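You operate a simulated robot arm through the tools that you are given. There is no shell and no other tool.

The job below is to be done with a simulated robot arm. You get a single attempt, and the scene is never put back.

TASK
Move the rusty bearing to the red tray, then fit the three new bearings in their seats.

It is judged by the outcome, as a careful person would: the job done as asked, and still so three seconds after it is handed in. It fails if anything else is knocked over, pushed out of place, dropped, spilled or broken.

THE ROBOT
A 7-joint arm with a two-finger parallel gripper, fixed in place. Base frame: the origin is at the foot of the arm, x ahead of it, y to its left, z up. Readings come in m, rad, newtons and seconds.
Its first joint turns from -2.897 to 2.897 rad. Payload 4.4 kg.
Tool frame: the origin (TCP) lies between the finger pads and is the grasp point; the fingertips stand 0.023 m ahead of it; z points along the fingers, y is the line along which they close. Largest opening 0.094 m; finger width 0.038, thickness 0.01; the body of the gripper, 0.054 by 0.096 m, starts 0.039 m behind the TCP.
Orientation is that of the tool frame in the base frame, as a unit quaternion [w, x, y, z]. With the fingers straight down and closing along the base's y, the tool's x points along the base's -x, its y along +y and its z along -z.

THE INTERFACE
- The arm moves only by the tool apply_moves. Its argument "series" is a list of rows, each a list of 7 numbers: the shift along the base's x, y, z in units of 20 mm (1.0 is 20 mm), then the turn, a rotation vector about the base's x, y, z in units of 4 degrees (1.0 is 4 degrees), then the gripper command, from -1 (shut) to 1 (fully open), values between in proportion. In form: [[tx, ty, tz, wx, wy, wz, grip], ...]. A call has 1 to 20 rows; each row shifts and turns the commanded pose from where the row before left it. A call with a number of a shift or a turn outside -1 to 1 is refused whole. Each row takes 0.2 s and may step no farther than 0.05 m and 0.15 rad from the row before; otherwise, or with a gripper value out of range, the whole call is refused. A pose out of reach is approached as far as the arm can. The call stops where the force on the tool passes 90 N (or 10 N more than at its start, if that is more) or the arm is blocked; 0.2 s more then pass. Each finger travels about 0.072 m/s and halts on what it meets, pressing with about 37 N; the grip force reading is that of the motor and also rises with nothing between the fingers. The clock runs only during rows and for 0.2 s after the last one: add rows that do not move to give the fingers time. The reply holds the time, the measured pose of the TCP, the force on the tool along the base axes, the opening and the grip force, in the units named above and with some noise, with the torque about the TCP (base axes, N m) and any sound that the robot's microphone picked up.
- Cameras (640 x 400 px; columns grow to the right, rows downward): "scene" is fixed at [0.0498, 0.649, 1.3394]; the picture's right is [-0.62, -0.78, 0.00], its down [-0.28, 0.22, -0.93] and it looks along [0.73, -0.58, -0.36] (base axes); focal length 324 px, centre (320, 200). "wrist" rides on the gripper at [0.086, 0.016, -0.074] in the tool frame; the picture's right is [-0.18, 0.98, 0.00], its down [-0.58, -0.11, -0.81] and it looks along [-0.79, -0.15, 0.59] (tool axes); focal length 243 px, centre (320, 200). There is no depth. A picture from a camera that has moved, and an enlarged one, comes with that camera's place and axes in the base frame and with its lens.
- snapshot(camera): a new picture of that camera. The clock stands still meanwhile.
- enlarge(camera, box): a new picture of the part [left, top, right, bottom] of that camera's present view, enlarged. The clock stands still meanwhile.
- job_done(): hands the job in; it is judged then, once.

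Nothing tells you positions but the pictures and the camera data. Unless the task says otherwise, let go and move clear before handing in.

The tools are called after ">>>" by a JSON object that holds its "method" and its "body". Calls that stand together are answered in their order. apply_moves: Moves the arm, as the interface text tells. Its arguments: {"type":"object","properties":{"series":{"type":"array","items":{"type":"array","items":{"type":"number"}}}},"required":["series"]} The other tools are called the same way: snapshot (camera) takes a picture; enlarge (camera, box) takes an enlarged picture of a part of a camera's view; job_done () hands the job in.

At the start:

```text
time: 0.0
position: [0.6722, 0.1453, 1.0732]
tcp_rot: [0.0, 0.001, 1.0, -0.001]
force: [0.7, -0.1, -0.3]
wrist_torque: [0.0, -0.02, -0.03]
grip_width: 0.0939
grip_force: 0.1
```

scene: 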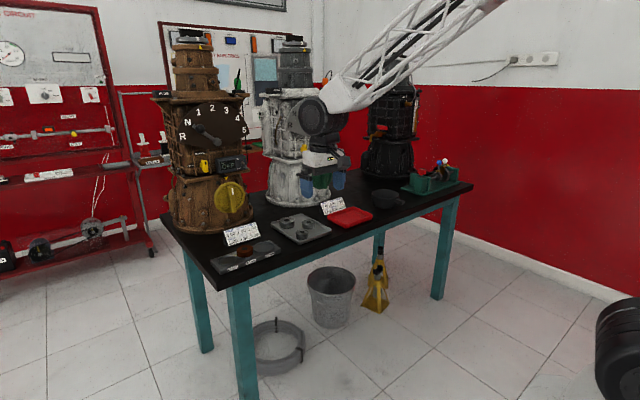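
wrist: 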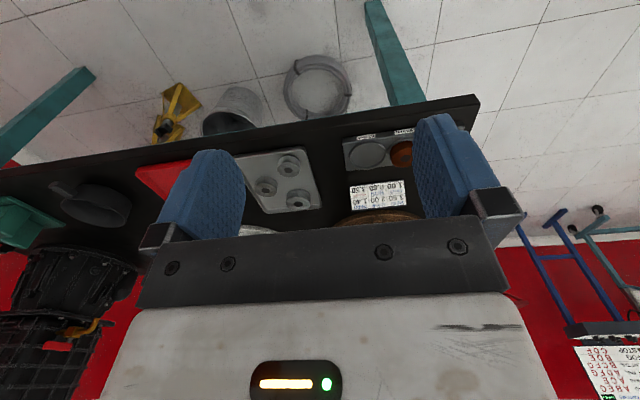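

I see a workbench with gearboxes, a grey plate with three bearings, a dark block (with the rusty bearing in it), a red tray, and label cards. I'll take closer looks before moving anything.

>>> {"method": "enlarge", "body": {"camera": "scene", "box": [200, 180, 400, 305]}}

>>> {"method": "enlarge", "body": {"camera": "wrist", "box": [220, 110, 460, 260]}}

>>> {"method": "enlarge", "body": {"camera": "scene", "box": [200, 215, 300, 278]}}

```text
3.20 times, centred on (300, 242) of scene
camera zoom: at [0.0498, 0.649, 1.3394], right [-0.62, -0.78, 0.0], down [-0.28, 0.22, -0.93], along [0.73, -0.58, -0.36], focal length 1037 px, centre (384, 64)
```

zoom: 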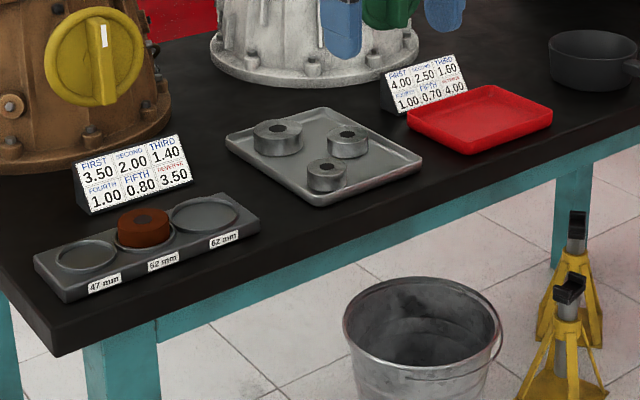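

```text
2.67 times, centred on (340, 185) of wrist
camera zoom: at [0.5864, 0.1616, 1.1484], right [0.18, 0.98, 0.0], down [0.58, -0.11, 0.81], along [0.79, -0.15, -0.59], focal length 647 px, centre (267, 240)
```

zoom: 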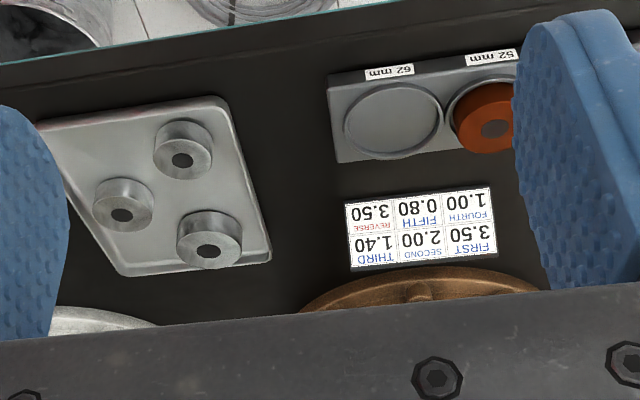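

```text
6.35 times, centred on (250, 246) of scene
camera zoom: at [0.0498, 0.649, 1.3394], right [-0.62, -0.78, 0.0], down [-0.28, 0.22, -0.93], along [0.73, -0.58, -0.36], focal length 2058 px, centre (764, -95)
```

zoom: 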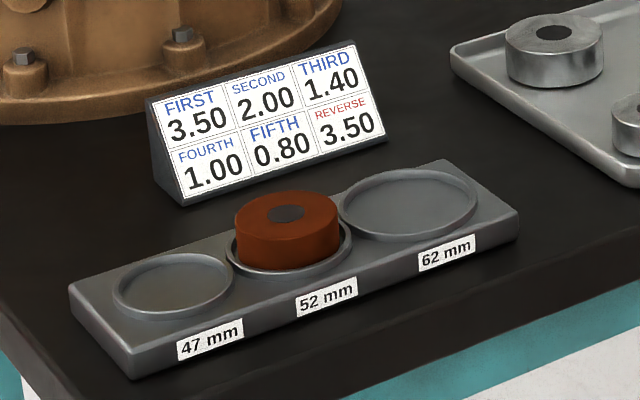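

The rusty bearing sits in the 52 mm seat, at about (0.93, 0.26, 0.81). The three new bearings are on the grey plate and look different in size, so I'll zoom in to measure their diameters and the seats.

>>> {"method": "enlarge", "body": {"camera": "scene", "box": [268, 208, 336, 250]}}

>>> {"method": "enlarge", "body": {"camera": "wrist", "box": [225, 140, 329, 205]}}

>>> {"method": "enlarge", "body": {"camera": "scene", "box": [205, 232, 285, 282]}}

>>> {"method": "enlarge", "body": {"camera": "scene", "box": [310, 190, 390, 240]}}

```text
9.41 times, centred on (302, 229) of scene
camera zoom: at [0.0498, 0.649, 1.3394], right [-0.62, -0.78, 0.0], down [-0.28, 0.22, -0.93], along [0.73, -0.58, -0.36], focal length 3051 px, centre (489, -73)
```

zoom: 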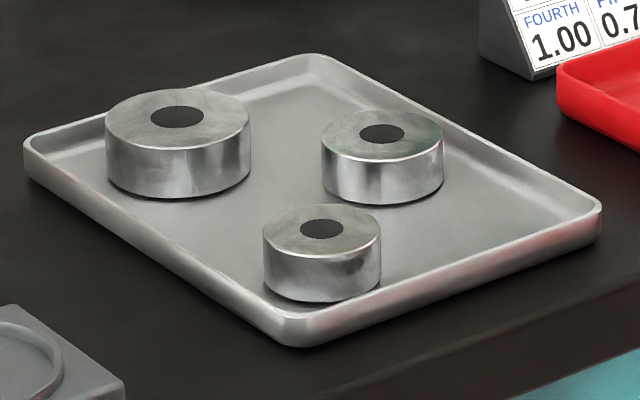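

```text
6.15 times, centred on (277, 172) of wrist
camera zoom: at [0.5864, 0.1616, 1.1484], right [0.18, 0.98, 0.0], down [0.58, -0.11, 0.81], along [0.79, -0.15, -0.59], focal length 1493 px, centre (585, 369)
```

zoom: 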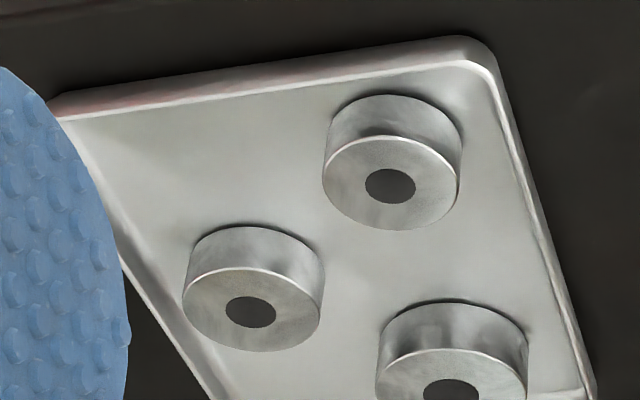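

```text
8.00 times, centred on (245, 257) of scene
camera zoom: at [0.0498, 0.649, 1.3394], right [-0.62, -0.78, 0.0], down [-0.28, 0.22, -0.93], along [0.73, -0.58, -0.36], focal length 2593 px, centre (920, -256)
```

zoom: 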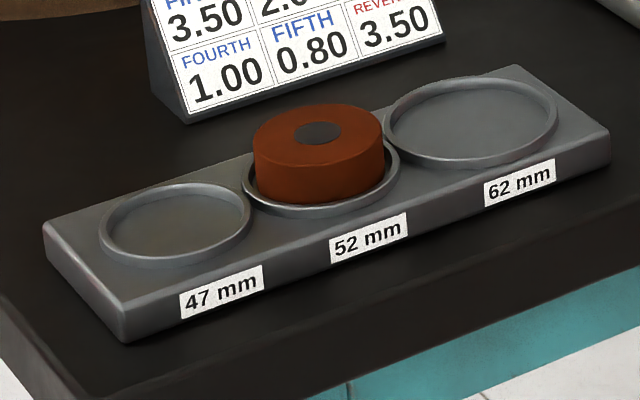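

```text
8.00 times, centred on (350, 215) of scene
camera zoom: at [0.0498, 0.649, 1.3394], right [-0.62, -0.78, 0.0], down [-0.28, 0.22, -0.93], along [0.73, -0.58, -0.36], focal length 2593 px, centre (80, 80)
```

zoom: 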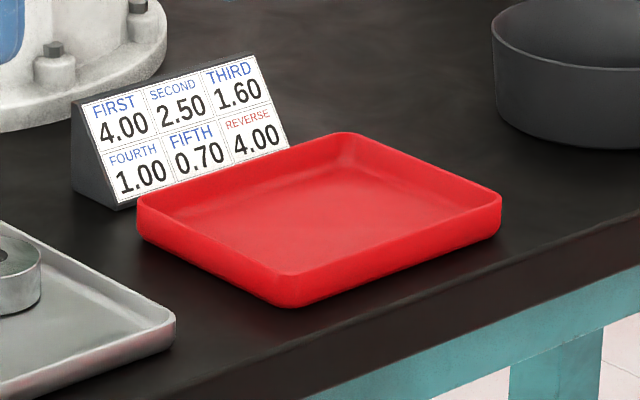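

The new bearings measure about 62 mm (A, rear left on the plate), 52 mm (B, right) and 47 mm (C, front). Their rough positions are (1.06, 0.02), (0.99, -0.04) and (0.93, 0.03). I'll move the arm forward, staying high, to get a better wrist view and check the reach.

>>> {"method": "apply_moves", "body": {"series": [[1, 0, 0, 0, 0, 0, 1], [1, 0, 0, 0, 0, 0, 1], [1, 0, 0, 0, 0, 0, 1], [1, 0, 0, 0, 0, 0, 1], [1, 0, 0, 0, 0, 0, 1], [0, 0, 0, 0, 0, 0, 1]]}}

>>> {"method": "snapshot", "body": {"camera": "wrist"}}

>>> {"method": "snapshot", "body": {"camera": "scene"}}

```text
time: 1.4
position: [0.7715, 0.1446, 1.074]
tcp_rot: [0.0, 0.0, 1.0, 0.0]
force: [-0.1, 0.1, -0.3]
wrist_torque: [0.01, 0.01, -0.03]
grip_width: 0.0942
grip_force: 0.0
```

```text
taken
camera wrist: at [0.6865, 0.1622, 1.1498], right [0.18, 0.98, 0.0], down [0.58, -0.11, 0.81], along [0.79, -0.15, -0.59], focal length 243 px, centre (320, 200)
```

wrist: 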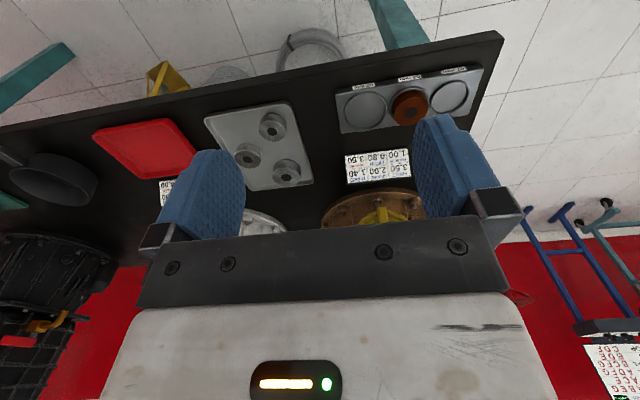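

```text
taken
```

scene: 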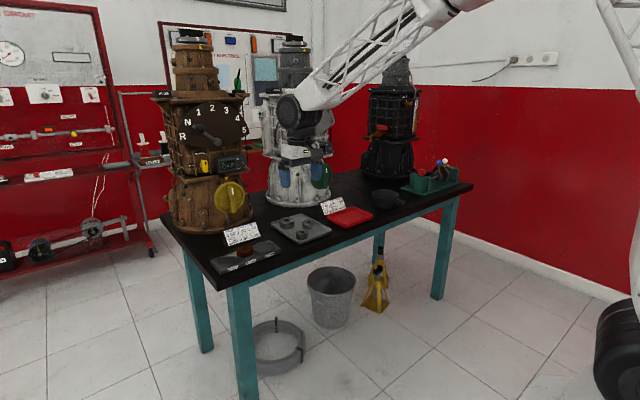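

The wrist view now shows the whole layout: red tray, bearing plate, seat block and cards. I'll enlarge it to get positions.

>>> {"method": "enlarge", "body": {"camera": "wrist", "box": [195, 95, 323, 175]}}

>>> {"method": "enlarge", "body": {"camera": "wrist", "box": [325, 60, 501, 170]}}

>>> {"method": "enlarge", "body": {"camera": "wrist", "box": [80, 105, 240, 205]}}

>>> {"method": "enlarge", "body": {"camera": "wrist", "box": [230, 150, 430, 275]}}

```text
5.00 times, centred on (259, 135) of wrist
camera zoom: at [0.6865, 0.1622, 1.1498], right [0.18, 0.98, 0.0], down [0.58, -0.11, 0.81], along [0.79, -0.15, -0.59], focal length 1213 px, centre (625, 525)
```

zoom: 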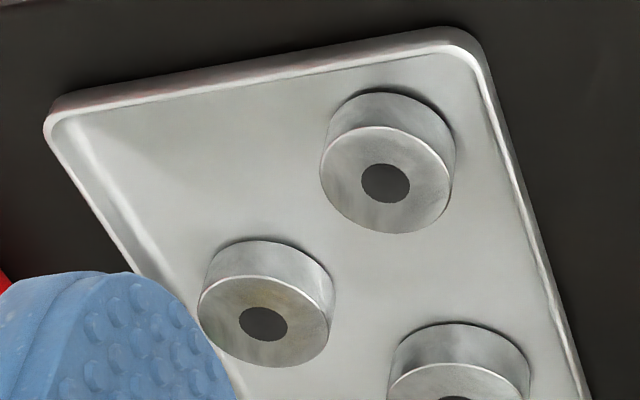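

```text
3.64 times, centred on (413, 115) of wrist
camera zoom: at [0.6865, 0.1622, 1.1498], right [0.18, 0.98, 0.0], down [0.58, -0.11, 0.81], along [0.79, -0.15, -0.59], focal length 882 px, centre (-18, 509)
```

zoom: 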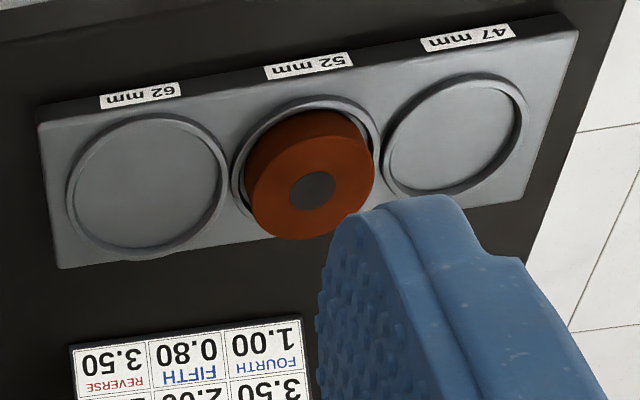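

```text
4.00 times, centred on (160, 155) of wrist
camera zoom: at [0.6865, 0.1622, 1.1498], right [0.18, 0.98, 0.0], down [0.58, -0.11, 0.81], along [0.79, -0.15, -0.59], focal length 970 px, centre (960, 380)
```

zoom: 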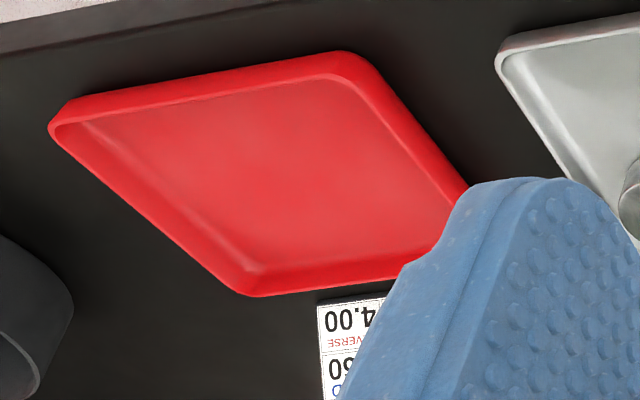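

```text
3.20 times, centred on (330, 212) of wrist
camera zoom: at [0.6865, 0.1622, 1.1498], right [0.18, 0.98, 0.0], down [0.58, -0.11, 0.81], along [0.79, -0.15, -0.59], focal length 776 px, centre (288, 160)
```

zoom: 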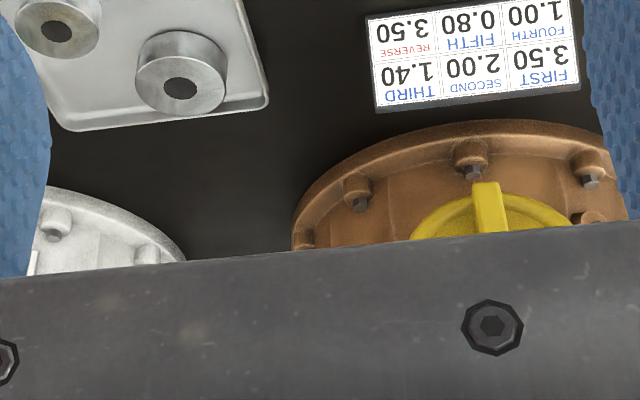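

The positions agree between views: A ≈ (1.061, 0.017), B ≈ (0.996, -0.043), C ≈ (0.939, 0.029), rusty ≈ (0.935, 0.260). The seats are at y ≈ 0.19 (62), 0.26 (52) and 0.33 (47), and the tray is near (0.95, -0.23). A is at the edge of reach, so I'll test the reach at a safe height above the plate.

>>> {"method": "apply_moves", "body": {"series": [[0.95, -0.57, -0.5, 0, 0, 0, 1], [0.95, -0.57, -0.5, 0, 0, 0, 1], [0.95, -0.57, -0.5, 0, 0, 0, 1], [0.95, -0.57, -0.5, 0, 0, 0, 1], [0.95, -0.57, -0.5, 0, 0, 0, 1], [0.95, -0.57, -0.5, 0, 0, 0, 1], [0.95, -0.57, -0.5, 0, 0, 0, 1], [0.95, -0.57, -0.5, 0, 0, 0, 1], [0.95, -0.57, -0.5, 0, 0, 0, 1], [0, 0, 0, 0, 0, 0, 1]]}}

>>> {"method": "snapshot", "body": {"camera": "wrist"}}

>>> {"method": "snapshot", "body": {"camera": "scene"}}

```text
time: 3.6
position: [0.9436, 0.0416, 0.9809]
tcp_rot: [0.001, 0.0, 1.0, 0.0]
force: [0.3, 0.0, -0.6]
wrist_torque: [0.02, -0.02, 0.02]
grip_width: 0.0943
grip_force: 0.0
```

```text
taken
camera wrist: at [0.8577, 0.0587, 1.0564], right [0.18, 0.98, 0.0], down [0.58, -0.11, 0.81], along [0.79, -0.15, -0.59], focal length 243 px, centre (320, 200)
```

wrist: 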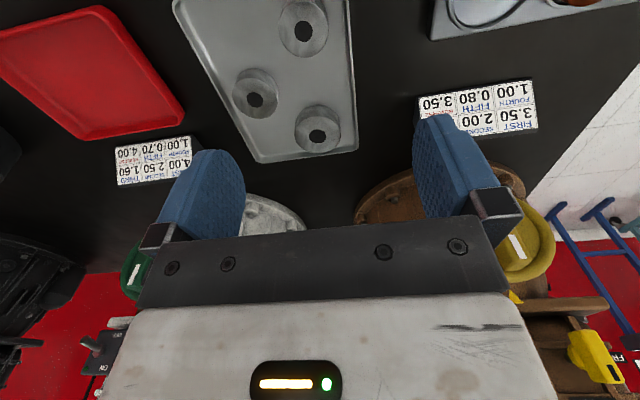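

```text
taken
```

scene: 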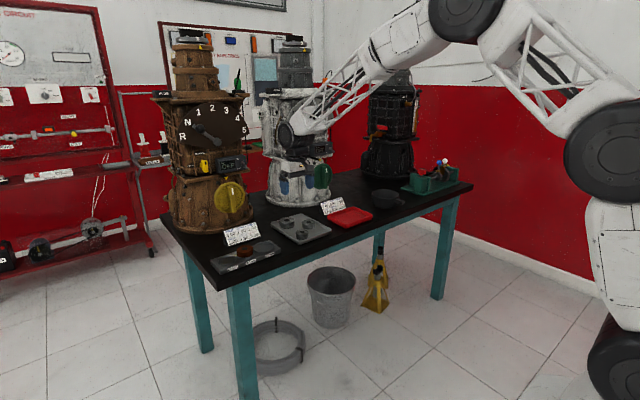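

A clear view. C ≈ (0.941, 0.027), A ≈ (1.061, 0.017) and B ≈ (0.997, -0.042), with tops at about z ≈ 0.797. I'll check whether the arm can get above A with the tool pointing down.

>>> {"method": "apply_moves", "body": {"series": [[0.98, -0.2, -0.5, 0, 0, 0, 1], [0.98, -0.2, -0.5, 0, 0, 0, 1], [0.98, -0.2, -0.5, 0, 0, 0, 1], [0.98, -0.2, -0.5, 0, 0, 0, 1], [0.98, -0.2, -0.5, 0, 0, 0, 1], [0.98, -0.2, -0.5, 0, 0, 0, 1], [0, 0, 0, 0, 0, 0, 1], [0, 0, 0, 0, 0, 0, 1]]}}

>>> {"method": "snapshot", "body": {"camera": "wrist"}}

>>> {"method": "snapshot", "body": {"camera": "scene"}}

```text
time: 5.4
position: [1.062, 0.0173, 0.9244]
tcp_rot: [0.0, 0.0, 1.0, 0.0]
force: [-0.2, 0.3, 0.6]
wrist_torque: [0.01, 0.0, 0.0]
grip_width: 0.094
grip_force: 0.0
```

```text
taken
camera wrist: at [0.9749, 0.0361, 0.9995], right [0.18, 0.98, 0.0], down [0.58, -0.11, 0.81], along [0.79, -0.15, -0.59], focal length 243 px, centre (320, 200)
```

wrist: 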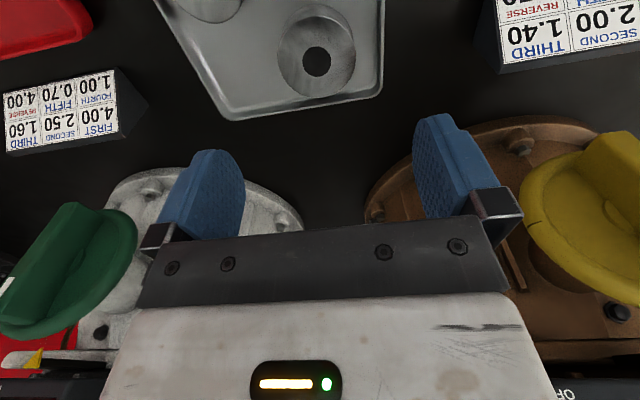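

```text
taken
```

scene: 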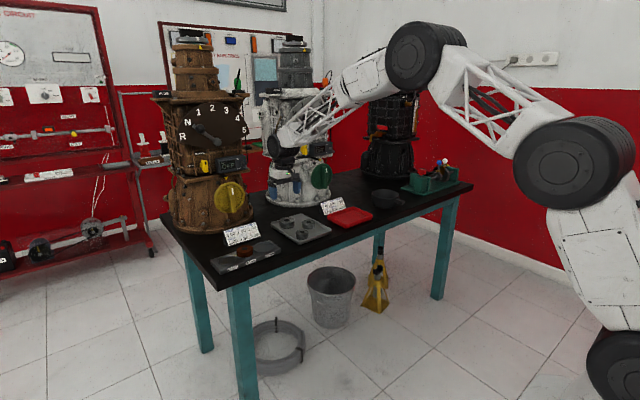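

The arm reaches (1.062, 0.017, 0.924) without trouble, and the view confirms A at about (1.0625, 0.017). Next I'll go over to the seat block to look closely at the rusty bearing and the seats.

>>> {"method": "apply_moves", "body": {"series": [[-0.82, 0.935, 0, 0, 0, 0, 1], [-0.82, 0.935, 0, 0, 0, 0, 1], [-0.82, 0.935, 0, 0, 0, 0, 1], [-0.82, 0.935, 0, 0, 0, 0, 1], [-0.82, 0.935, 0, 0, 0, 0, 1], [-0.82, 0.935, 0, 0, 0, 0, 1], [-0.82, 0.935, 0, 0, 0, 0, 1], [-0.82, 0.935, 0, 0, 0, 0, 1], [-0.82, 0.935, 0, 0, 0, 0, 1], [-0.82, 0.935, 0, 0, 0, 0, 1], [-0.82, 0.935, 0, 0, 0, 0, 1], [-0.82, 0.935, 0, 0, 0, 0, 1], [-0.82, 0.935, 0, 0, 0, 0, 1], [0, 0, 0, 0, 0, 0, 1], [0, 0, 0, 0, 0, 0, 1]]}}

>>> {"method": "snapshot", "body": {"camera": "wrist"}}

```text
time: 8.6
position: [0.8479, 0.2619, 0.9248]
tcp_rot: [0.0, 0.0, 1.0, 0.0]
force: [0.0, -0.3, -0.1]
wrist_torque: [-0.01, 0.01, 0.01]
grip_width: 0.0939
grip_force: 0.0
```

```text
taken
camera wrist: at [0.7621, 0.2806, 0.9992], right [0.18, 0.98, 0.0], down [0.58, -0.11, 0.81], along [0.79, -0.15, -0.59], focal length 243 px, centre (320, 200)
```

wrist: 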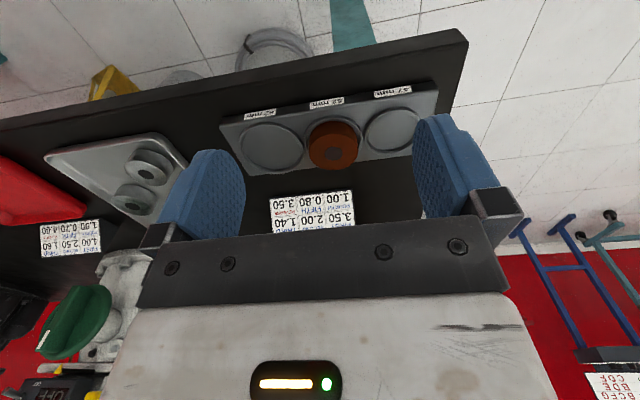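

The block with the rusty bearing is in view. I'll enlarge it.

>>> {"method": "enlarge", "body": {"camera": "wrist", "box": [215, 80, 343, 180]}}

>>> {"method": "enlarge", "body": {"camera": "wrist", "box": [300, 70, 444, 170]}}

```text
4.00 times, centred on (279, 130) of wrist
camera zoom: at [0.7621, 0.2806, 0.9992], right [0.18, 0.98, 0.0], down [0.58, -0.11, 0.81], along [0.79, -0.15, -0.59], focal length 970 px, centre (484, 480)
```

zoom: 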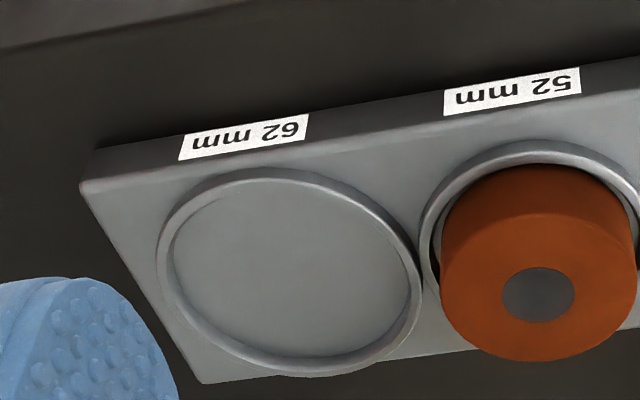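

```text
4.00 times, centred on (372, 120) of wrist
camera zoom: at [0.7621, 0.2806, 0.9992], right [0.18, 0.98, 0.0], down [0.58, -0.11, 0.81], along [0.79, -0.15, -0.59], focal length 970 px, centre (112, 520)
```

zoom: 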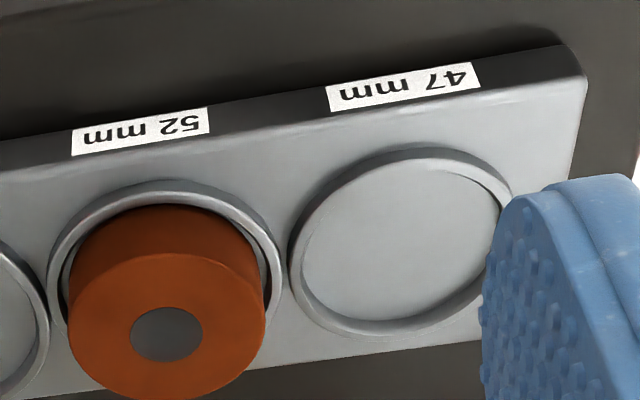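

The seats are at roughly: 62 mm (0.939, 0.191), 52 mm (0.940, 0.261), 47 mm (0.940, 0.326). The rusty bearing is in the middle one with its top at about z ≈ 0.808. I'll approach above it with the gripper open.

>>> {"method": "apply_moves", "body": {"series": [[0.92, 0, -0.6, 0, 0, 0, 1], [0.92, 0, -0.6, 0, 0, 0, 1], [0.92, 0, -0.6, 0, 0, 0, 1], [0.92, 0, -0.6, 0, 0, 0, 1], [0.92, 0, -0.6, 0, 0, 0, 1], [0, 0, 0, 0, 0, 0, 1], [0, 0, 0, 0, 0, 0, 1]]}}

>>> {"method": "snapshot", "body": {"camera": "wrist"}}

>>> {"method": "enlarge", "body": {"camera": "wrist", "box": [200, 30, 440, 180]}}

```text
time: 10.2
position: [0.9409, 0.2609, 0.8646]
tcp_rot: [0.0, 0.0, 1.0, 0.001]
force: [0.1, -0.1, -0.2]
wrist_torque: [0.01, 0.0, 0.02]
grip_width: 0.0941
grip_force: 0.1
```

```text
taken
camera wrist: at [0.8545, 0.2784, 0.9389], right [0.18, 0.98, 0.0], down [0.58, -0.11, 0.81], along [0.79, -0.15, -0.59], focal length 243 px, centre (320, 200)
```

wrist: 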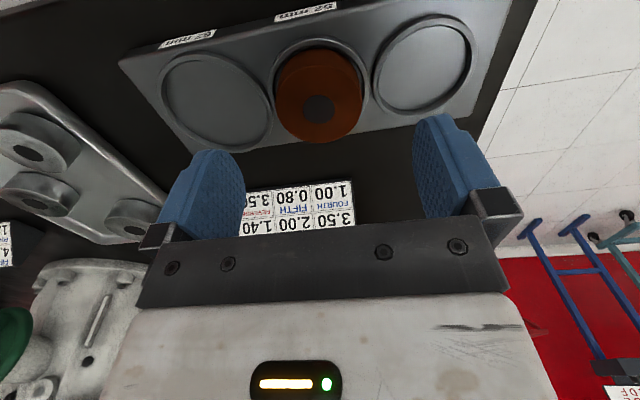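

```text
2.67 times, centred on (320, 105) of wrist
camera zoom: at [0.8545, 0.2784, 0.9389], right [0.18, 0.98, 0.0], down [0.58, -0.11, 0.81], along [0.79, -0.15, -0.59], focal length 647 px, centre (320, 453)
```

zoom: 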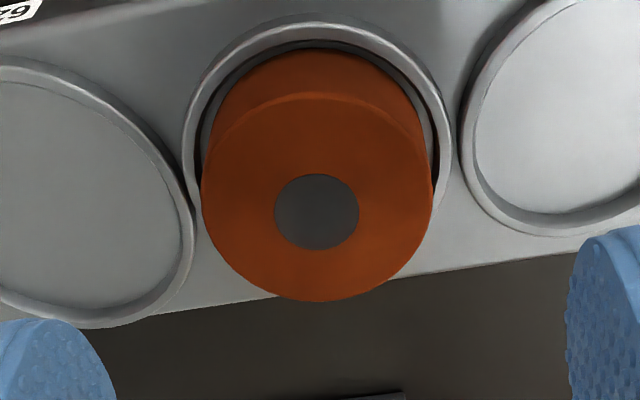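

The rusty bearing top centre works out at (0.9375, 0.2618, ~0.81), 52 mm across, with the ring top around 0.787. I'll centre over it and lower so the fingertips stay above the ring.

>>> {"method": "apply_moves", "body": {"series": [[-0.17, 0.05, -0.6, 0, 0, 0, 1], [0, 0, -0.6, 0, 0, 0, 1], [0, 0, -0.5, 0, 0, 0, 1], [0, 0, -0.4, 0, 0, 0, 1], [0, 0, 0, 0, 0, 0, 1], [0, 0, 0, 0, 0, 0, 1]]}}

>>> {"method": "snapshot", "body": {"camera": "wrist"}}

>>> {"method": "enlarge", "body": {"camera": "wrist", "box": [160, 60, 480, 260]}}

>>> {"method": "enlarge", "body": {"camera": "scene", "box": [205, 215, 301, 275]}}

```text
time: 11.6
position: [0.9384, 0.2608, 0.8206]
tcp_rot: [-0.001, 0.0, 1.0, 0.0]
force: [-0.4, -0.3, 0.1]
wrist_torque: [-0.01, 0.0, 0.01]
grip_width: 0.094
grip_force: 0.1
```

```text
taken
camera wrist: at [0.8509, 0.2784, 0.8959], right [0.18, 0.98, 0.0], down [0.58, -0.11, 0.81], along [0.79, -0.15, -0.59], focal length 243 px, centre (320, 200)
```

wrist: 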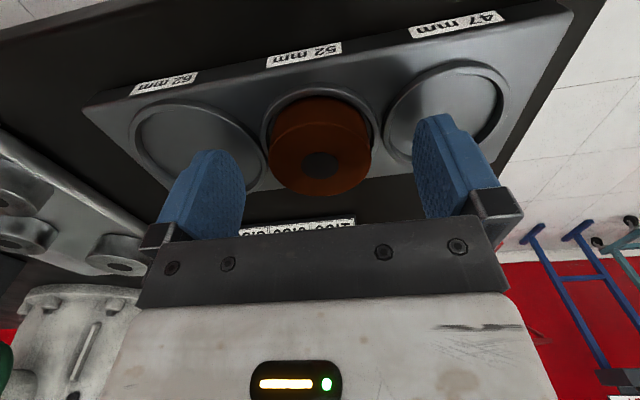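

```text
2.00 times, centred on (320, 160) of wrist
camera zoom: at [0.8509, 0.2784, 0.8959], right [0.18, 0.98, 0.0], down [0.58, -0.11, 0.81], along [0.79, -0.15, -0.59], focal length 485 px, centre (320, 280)
```

zoom: 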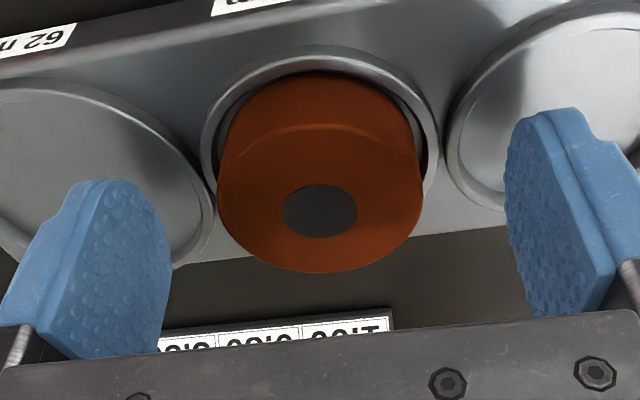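

```text
6.67 times, centred on (253, 245) of scene
camera zoom: at [0.0498, 0.649, 1.3394], right [-0.62, -0.78, 0.0], down [-0.28, 0.22, -0.93], along [0.73, -0.58, -0.36], focal length 2161 px, centre (767, -100)
```

zoom: 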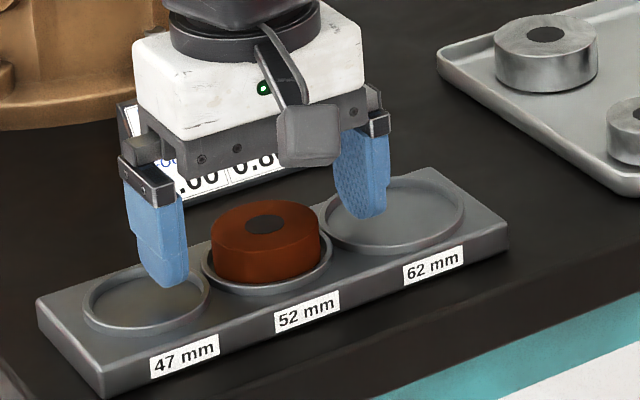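

The bearing is centred between the fingers. I'll lower another 4 mm and close on it, watching the opening reading to confirm the diameter.

>>> {"method": "apply_moves", "body": {"series": [[0, 0.03, -0.2, 0, 0, 0, 1], [0, 0, 0, 0, 0, 0, 1], [0, 0, 0, 0, 0, 0, 0.3], [0, 0, 0, 0, 0, 0, 0.3], [0, 0, 0, 0, 0, 0, 0.05], [0, 0, 0, 0, 0, 0, -0.1], [0, 0, 0, 0, 0, 0, -0.3], [0, 0, 0, 0, 0, 0, -0.3], [0, 0, 0, 0, 0, 0, -0.3]]}}

>>> {"method": "enlarge", "body": {"camera": "wrist", "box": [160, 60, 480, 260]}}

>>> {"method": "enlarge", "body": {"camera": "scene", "box": [205, 215, 301, 275]}}

```text
time: 13.6
position: [0.9374, 0.2626, 0.8172]
tcp_rot: [0.0, 0.0, 1.0, 0.0]
force: [0.2, 1.1, 1.7]
wrist_torque: [0.1, 0.03, 0.01]
grip_width: 0.0507
grip_force: 36.9
```

```text
2.00 times, centred on (320, 160) of wrist
camera zoom: at [0.8504, 0.2796, 0.8928], right [0.18, 0.98, 0.0], down [0.58, -0.11, 0.81], along [0.79, -0.15, -0.59], focal length 485 px, centre (320, 280)
```

zoom: 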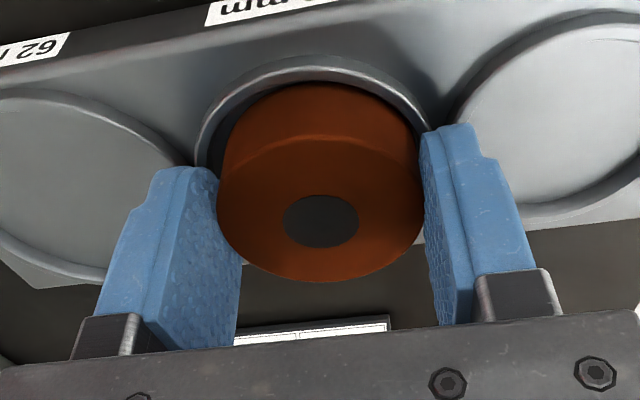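

```text
6.67 times, centred on (253, 245) of scene
camera zoom: at [0.0498, 0.649, 1.3394], right [-0.62, -0.78, 0.0], down [-0.28, 0.22, -0.93], along [0.73, -0.58, -0.36], focal length 2161 px, centre (767, -100)
```

zoom: 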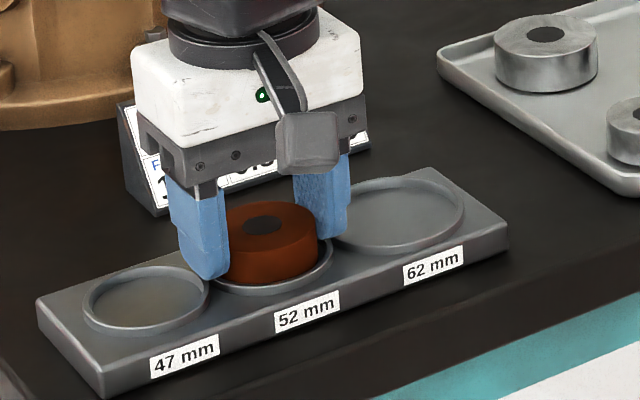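

The fingers closed on about 51 mm, so it's held. I'll lift slowly and check.

>>> {"method": "apply_moves", "body": {"series": [[0, 0, 0.3, 0, 0, 0, -0.4], [0, 0, 0.4, 0, 0, 0, -0.4], [0, 0, 0.6, 0, 0, 0, -0.4], [0, 0, 0.8, 0, 0, 0, -0.4], [0, 0, 0.8, 0, 0, 0, -0.4], [0, 0, 0.8, 0, 0, 0, -0.4], [0, 0, 0.8, 0, 0, 0, -0.4], [0, 0, 0, 0, 0, 0, -0.4]]}}

>>> {"method": "snapshot", "body": {"camera": "wrist"}}

>>> {"method": "snapshot", "body": {"camera": "scene"}}

```text
time: 15.4
position: [0.9386, 0.2627, 0.9076]
tcp_rot: [0.0, 0.0, 1.0, 0.0]
force: [-0.8, 0.5, -1.4]
wrist_torque: [-0.01, 0.0, 0.03]
grip_width: 0.0509
grip_force: 37.0
```

```text
taken
camera wrist: at [0.8525, 0.2802, 0.9824], right [0.18, 0.98, 0.0], down [0.58, -0.11, 0.81], along [0.79, -0.15, -0.59], focal length 243 px, centre (320, 200)
```

wrist: 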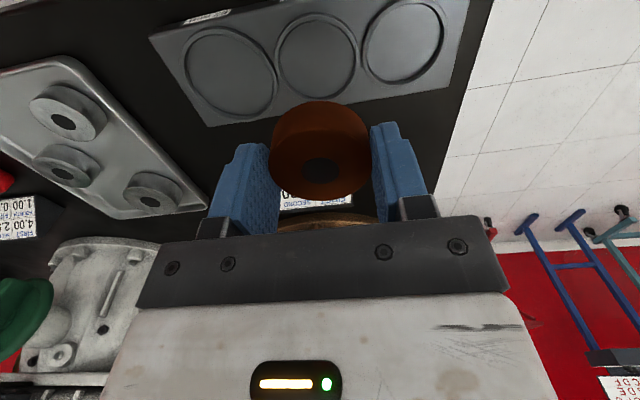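

```text
taken
```

scene: 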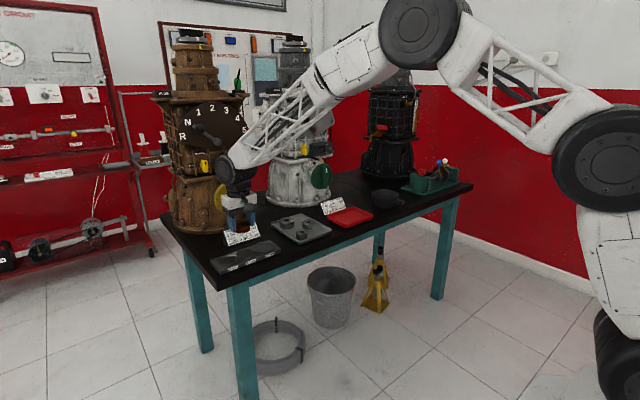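

The rusty bearing is lifted and all three seats are visible. I'll enlarge them for accurate seat centres before carrying the bearing to the tray.

>>> {"method": "enlarge", "body": {"camera": "wrist", "box": [170, 0, 330, 100]}}

>>> {"method": "enlarge", "body": {"camera": "wrist", "box": [300, 0, 460, 100]}}

>>> {"method": "enlarge", "body": {"camera": "scene", "box": [205, 232, 285, 282]}}

```text
4.00 times, centred on (250, 50) of wrist
camera zoom: at [0.8525, 0.2802, 0.9824], right [0.18, 0.98, 0.0], down [0.58, -0.11, 0.81], along [0.79, -0.15, -0.59], focal length 970 px, centre (600, 800)
```

zoom: 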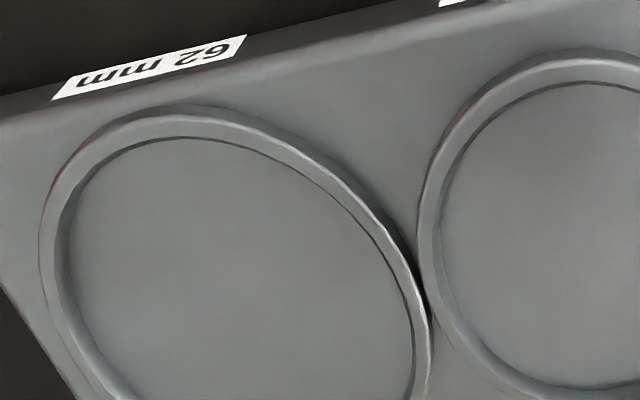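

```text
4.00 times, centred on (380, 50) of wrist
camera zoom: at [0.8525, 0.2802, 0.9824], right [0.18, 0.98, 0.0], down [0.58, -0.11, 0.81], along [0.79, -0.15, -0.59], focal length 970 px, centre (80, 800)
```

zoom: 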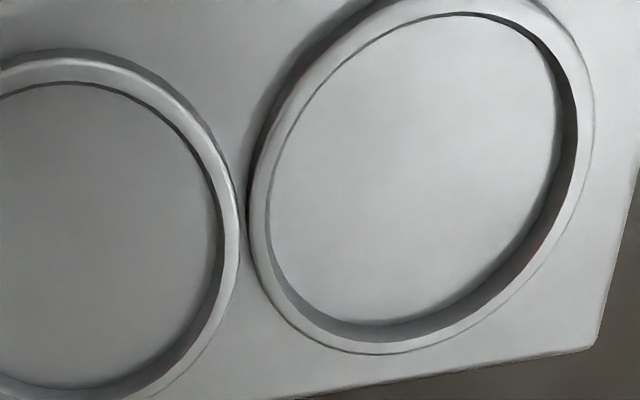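

```text
8.00 times, centred on (245, 257) of scene
camera zoom: at [0.0498, 0.649, 1.3394], right [-0.62, -0.78, 0.0], down [-0.28, 0.22, -0.93], along [0.73, -0.58, -0.36], focal length 2593 px, centre (920, -256)
```

zoom: 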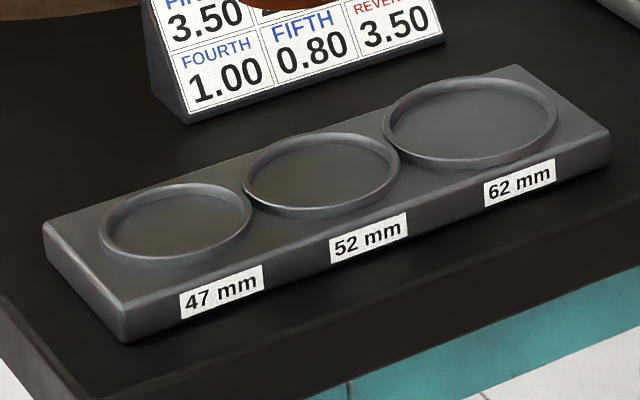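

The rusty bearing is held and the seats are clear. I'll carry it at height along -y to the red tray, which spans x 0.895–1.018 and y -0.302 to -0.152.

>>> {"method": "apply_moves", "body": {"series": [[0, -0.5, 0.3, 0, 0, 0, -0.4], [0, -0.8, 0.3, 0, 0, 0, -0.4], [0, -1, 0, 0, 0, 0, -0.4], [0, -1, 0, 0, 0, 0, -0.4], [0, -1, 0, 0, 0, 0, -0.4], [0, -1, 0, 0, 0, 0, -0.4], [0, -1, 0, 0, 0, 0, -0.4], [0, -1, 0, 0, 0, 0, -0.4], [0, -1, 0, 0, 0, 0, -0.4], [0, -1, 0, 0, 0, 0, -0.4], [0, -1, 0, 0, 0, 0, -0.4], [0, -1, 0, 0, 0, 0, -0.4], [0, -1, 0, 0, 0, 0, -0.4], [0, -1, 0, 0, 0, 0, -0.4], [0, -1, 0, 0, 0, 0, -0.4], [0, -1, 0, 0, 0, 0, -0.4]]}}

>>> {"method": "apply_moves", "body": {"series": [[0.1, -1, 0, 0, 0, 0, -0.4], [0.1, -1, 0, 0, 0, 0, -0.4], [0.1, -1, 0, 0, 0, 0, -0.4], [0.1, -1, 0, 0, 0, 0, -0.4], [0.1, -1, 0, 0, 0, 0, -0.4], [0.1, -1, 0, 0, 0, 0, -0.4], [0, -1, 0, 0, 0, 0, -0.4], [0, -1, 0, 0, 0, 0, -0.4], [0, -0.7, 0, 0, 0, 0, -0.4], [0, -0.5, 0, 0, 0, 0, -0.4], [0, 0, 0, 0, 0, 0, -0.4], [0, 0, 0, 0, 0, 0, -0.4]]}}

>>> {"method": "snapshot", "body": {"camera": "wrist"}}

>>> {"method": "snapshot", "body": {"camera": "scene"}}

```text
time: 18.8
position: [0.9368, -0.0442, 0.917]
tcp_rot: [0.0, 0.0, 1.0, -0.001]
force: [-0.1, 0.1, -2.3]
wrist_torque: [0.03, 0.02, -0.02]
grip_width: 0.0506
grip_force: 36.9
```

```text
time: 21.4
position: [0.9487, -0.2281, 0.9191]
tcp_rot: [0.0, 0.0, 1.0, 0.0]
force: [-0.5, -0.1, -1.5]
wrist_torque: [-0.01, -0.01, -0.03]
grip_width: 0.0508
grip_force: 37.0
```

```text
taken
camera wrist: at [0.8628, -0.2108, 0.9937], right [0.18, 0.98, 0.0], down [0.58, -0.11, 0.81], along [0.79, -0.15, -0.59], focal length 243 px, centre (320, 200)
```

wrist: 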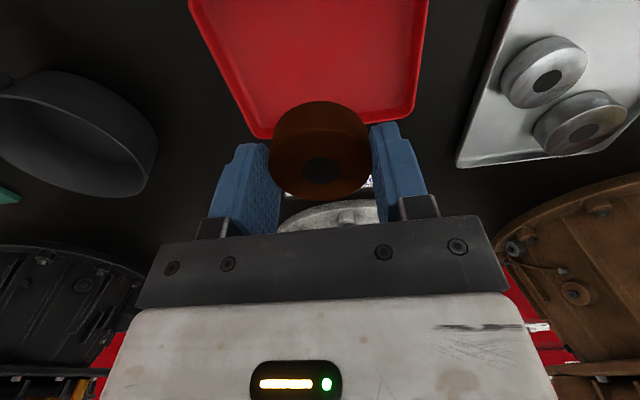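

```text
taken
```

scene: 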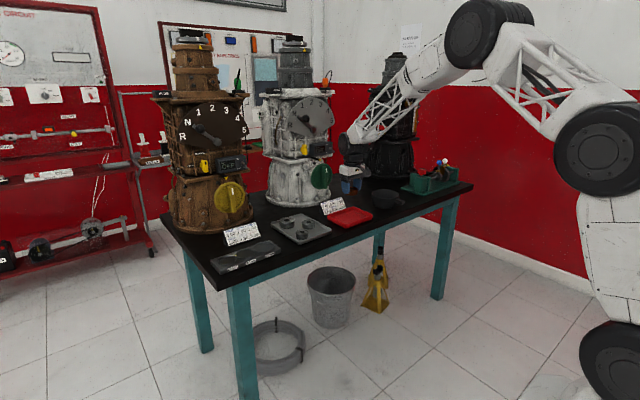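

The bearing is over the tray; the far corners confirm x 0.895–1.018 and y -0.30 to -0.15. I'll lower it toward the tray floor.

>>> {"method": "apply_moves", "body": {"series": [[0.25, 0.1, -0.7, 0, 0, 0, -0.4], [0, 0, -0.7, 0, 0, 0, -0.4], [0, 0, -0.7, 0, 0, 0, -0.4], [0, 0, -0.7, 0, 0, 0, -0.4], [0, 0, -0.7, 0, 0, 0, -0.4], [0, 0, -0.7, 0, 0, 0, -0.4], [0, 0, -0.6, 0, 0, 0, -0.4], [0, 0, 0, 0, 0, 0, -0.4]]}}

>>> {"method": "snapshot", "body": {"camera": "wrist"}}

>>> {"method": "enlarge", "body": {"camera": "scene", "box": [300, 160, 400, 235]}}

```text
time: 23.2
position: [0.9546, -0.2251, 0.824]
tcp_rot: [0.0, 0.0, 1.0, 0.0]
force: [0.7, 0.3, -1.9]
wrist_torque: [0.04, 0.01, 0.0]
grip_width: 0.0511
grip_force: 37.5
```

```text
taken
camera wrist: at [0.8674, -0.2071, 0.8995], right [0.18, 0.98, 0.0], down [0.58, -0.11, 0.81], along [0.79, -0.15, -0.59], focal length 243 px, centre (320, 200)
```

wrist: 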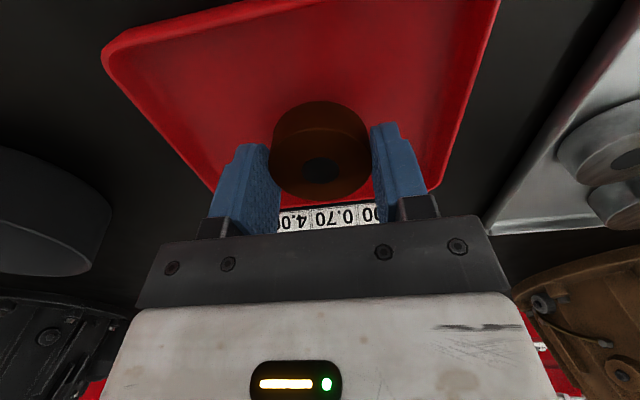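

```text
5.33 times, centred on (350, 198) of scene
camera zoom: at [0.0498, 0.649, 1.3394], right [-0.62, -0.78, 0.0], down [-0.28, 0.22, -0.93], along [0.73, -0.58, -0.36], focal length 1729 px, centre (160, 213)
```

zoom: 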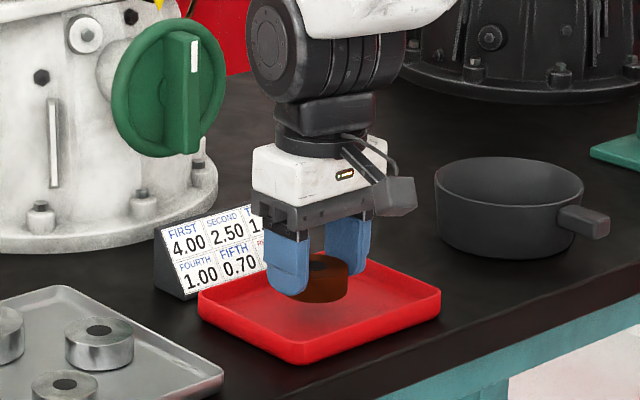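

The bearing is hovering inside the tray. I'll lower it gently and watch the force.

>>> {"method": "apply_moves", "body": {"series": [[0, 0, -0.2, 0, 0, 0, -0.4], [0, 0, -0.2, 0, 0, 0, -0.4], [0, 0, -0.1, 0, 0, 0, -0.4]]}}

>>> {"method": "enlarge", "body": {"camera": "scene", "box": [300, 160, 400, 235]}}

```text
time: 24.0
position: [0.9524, -0.2254, 0.8154]
tcp_rot: [0.0, -0.001, 1.0, 0.0]
force: [0.7, -0.3, -1.3]
wrist_torque: [0.0, 0.0, -0.01]
grip_width: 0.0509
grip_force: 37.5
```

```text
5.33 times, centred on (350, 198) of scene
camera zoom: at [0.0498, 0.649, 1.3394], right [-0.62, -0.78, 0.0], down [-0.28, 0.22, -0.93], along [0.73, -0.58, -0.36], focal length 1729 px, centre (160, 213)
```

zoom: 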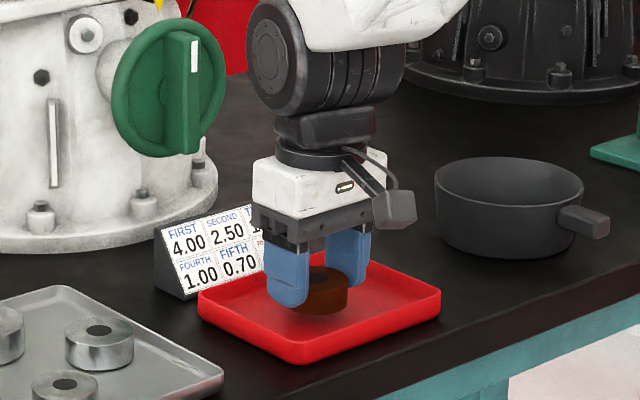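

>>> {"method": "apply_moves", "body": {"series": [[0, 0, -0.15, 0, 0, 0, -0.4], [0, 0, -0.15, 0, 0, 0, -0.4]]}}

>>> {"method": "enlarge", "body": {"camera": "scene", "box": [310, 190, 390, 240]}}

```text
time: 24.6
position: [0.9554, -0.227, 0.8069]
tcp_rot: [-0.001, 0.0, 1.0, 0.0]
force: [0.1, -0.4, -2.2]
wrist_torque: [-0.02, 0.02, -0.02]
grip_width: 0.0508
grip_force: 37.3
```

```text
8.00 times, centred on (350, 215) of scene
camera zoom: at [0.0498, 0.649, 1.3394], right [-0.62, -0.78, 0.0], down [-0.28, 0.22, -0.93], along [0.73, -0.58, -0.36], focal length 2593 px, centre (80, 80)
```

zoom: 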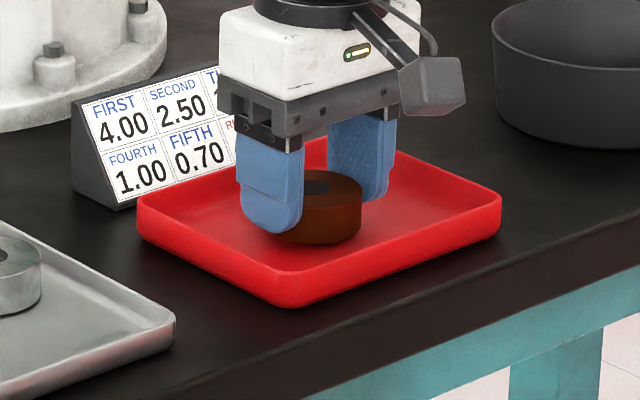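

It's not touching yet, so I'll keep lowering in small steps.

>>> {"method": "apply_moves", "body": {"series": [[0, 0, -0.1, 0, 0, 0, -0.4], [0, 0, -0.1, 0, 0, 0, -0.4]]}}

>>> {"method": "apply_moves", "body": {"series": [[0, 0, -0.1, 0, 0, 0, -0.4]]}}

>>> {"method": "enlarge", "body": {"camera": "scene", "box": [310, 190, 390, 240]}}

```text
time: 25.2
position: [0.9556, -0.2255, 0.8043]
tcp_rot: [0.0, 0.0, 1.0, 0.0]
force: [-0.7, 0.0, -1.6]
wrist_torque: [0.01, 0.02, 0.01]
grip_width: 0.0507
grip_force: 36.8
```

```text
time: 25.6
position: [0.9552, -0.226, 0.8032]
tcp_rot: [0.001, 0.0, 1.0, 0.0]
force: [-2.8, 1.9, 12.6]
wrist_torque: [0.0, 0.2, 0.0]
grip_width: 0.0508
grip_force: 37.2
```

```text
8.00 times, centred on (350, 215) of scene
camera zoom: at [0.0498, 0.649, 1.3394], right [-0.62, -0.78, 0.0], down [-0.28, 0.22, -0.93], along [0.73, -0.58, -0.36], focal length 2593 px, centre (80, 80)
```

zoom: 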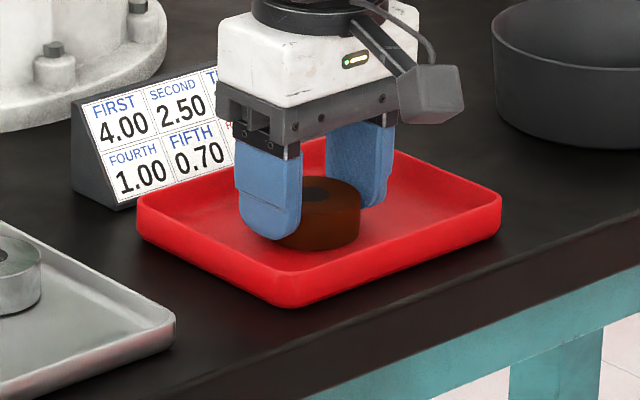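

The bearing is on the tray floor (contact force about 13 N). I'll open modestly and lift away.

>>> {"method": "apply_moves", "body": {"series": [[0, 0, 0.05, 0, 0, 0, -0.3], [0, 0, 0, 0, 0, 0, 0.2], [0, 0, 0, 0, 0, 0, 0.5], [0, 0, 0, 0, 0, 0, 0.5], [0, 0, 0, 0, 0, 0, 0.5], [0, 0, 0.3, 0, 0, 0, 0.5], [0, 0, 0.5, 0, 0, 0, 0.5], [0, 0, 0.8, 0, 0, 0, 0.5], [0, 0, 0.8, 0, 0, 0, 0.5], [0, 0, 0.8, 0, 0, 0, 0.5], [0, 0, 0.8, 0, 0, 0, 0.5], [0, 0, 0, 0, 0, 0, 0.5]]}}

>>> {"method": "snapshot", "body": {"camera": "wrist"}}

>>> {"method": "enlarge", "body": {"camera": "scene", "box": [260, 175, 400, 262]}}

```text
time: 28.2
position: [0.9529, -0.227, 0.8836]
tcp_rot: [-0.001, -0.001, 1.0, 0.0]
force: [0.2, -0.4, 0.1]
wrist_torque: [-0.04, 0.0, 0.0]
grip_width: 0.0705
grip_force: 0.2
```

```text
taken
camera wrist: at [0.8665, -0.2094, 0.9583], right [0.18, 0.98, 0.0], down [0.58, -0.11, 0.81], along [0.79, -0.15, -0.59], focal length 243 px, centre (320, 200)
```

wrist: 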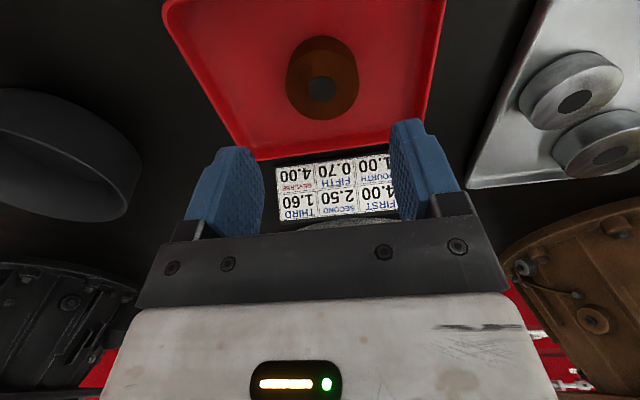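

```text
4.57 times, centred on (330, 218) of scene
camera zoom: at [0.0498, 0.649, 1.3394], right [-0.62, -0.78, 0.0], down [-0.28, 0.22, -0.93], along [0.73, -0.58, -0.36], focal length 1482 px, centre (274, 115)
```

zoom: 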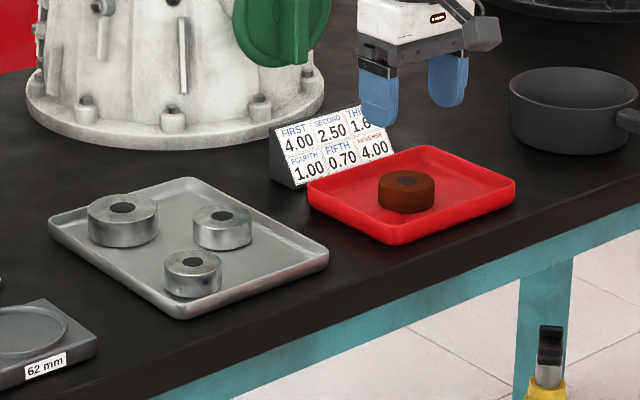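

The rusty bearing now sits in the red tray. Next are the new bearings, so I'll move over the plate for a close look, starting with the front one (C, 47 mm).

>>> {"method": "apply_moves", "body": {"series": [[-0.3, 0, 0.8, 0, 0, 0, 0.5], [-0.3, 0.4, 0.8, 0, 0, 0, 0.5], [-0.3, 0.9, 0.5, 0, 0, 0, 0.5], [-0.3, 1, 0, 0, 0, 0, 0.5], [-0.3, 1, 0, 0, 0, 0, 0.5], [-0.3, 1, 0, 0, 0, 0, 0.5], [-0.3, 1, 0, 0, 0, 0, 0.5], [-0.1, 1, 0, 0, 0, 0, 0.5], [0, 1, 0, 0, 0, 0, 0.5], [0, 1, 0, 0, 0, 0, 0.5], [0, 1, 0, 0, 0, 0, 0.5], [0, 1, 0, 0, 0, 0, 0.5], [0, 1, 0, 0, 0, 0, 0.5], [0, 1, 0, 0, 0, 0, 0.5], [0, 0.5, 0, 0, 0, 0, 0.5], [0, 0, 0, 0, 0, 0, 0.5], [0, 0, 0, 0, 0, 0, 0.5]]}}

>>> {"method": "snapshot", "body": {"camera": "wrist"}}

>>> {"method": "enlarge", "body": {"camera": "wrist", "box": [220, 30, 420, 155]}}

```text
time: 31.8
position: [0.9099, 0.0306, 0.9246]
tcp_rot: [0.0, 0.0, 1.0, 0.001]
force: [0.2, -0.3, 0.7]
wrist_torque: [0.02, 0.01, 0.01]
grip_width: 0.0703
grip_force: 0.1
```

```text
taken
camera wrist: at [0.8235, 0.0476, 0.9996], right [0.18, 0.98, 0.0], down [0.58, -0.11, 0.81], along [0.79, -0.15, -0.59], focal length 243 px, centre (320, 200)
```

wrist: 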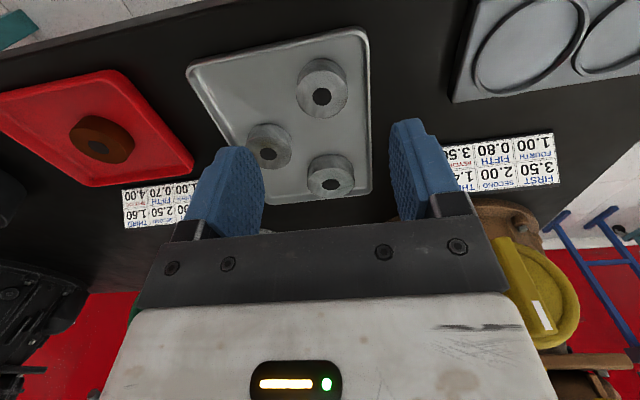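

```text
3.20 times, centred on (320, 92) of wrist
camera zoom: at [0.8235, 0.0476, 0.9996], right [0.18, 0.98, 0.0], down [0.58, -0.11, 0.81], along [0.79, -0.15, -0.59], focal length 776 px, centre (320, 544)
```

zoom: 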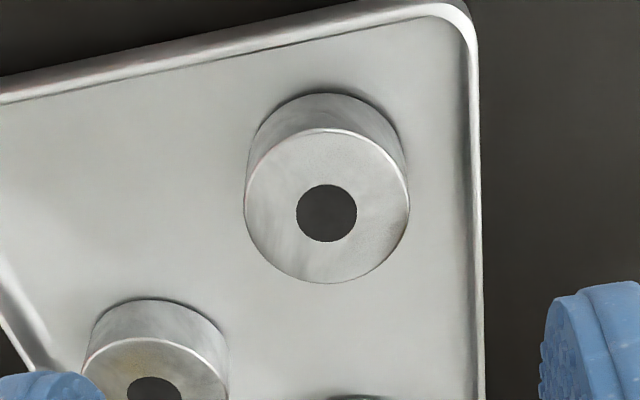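

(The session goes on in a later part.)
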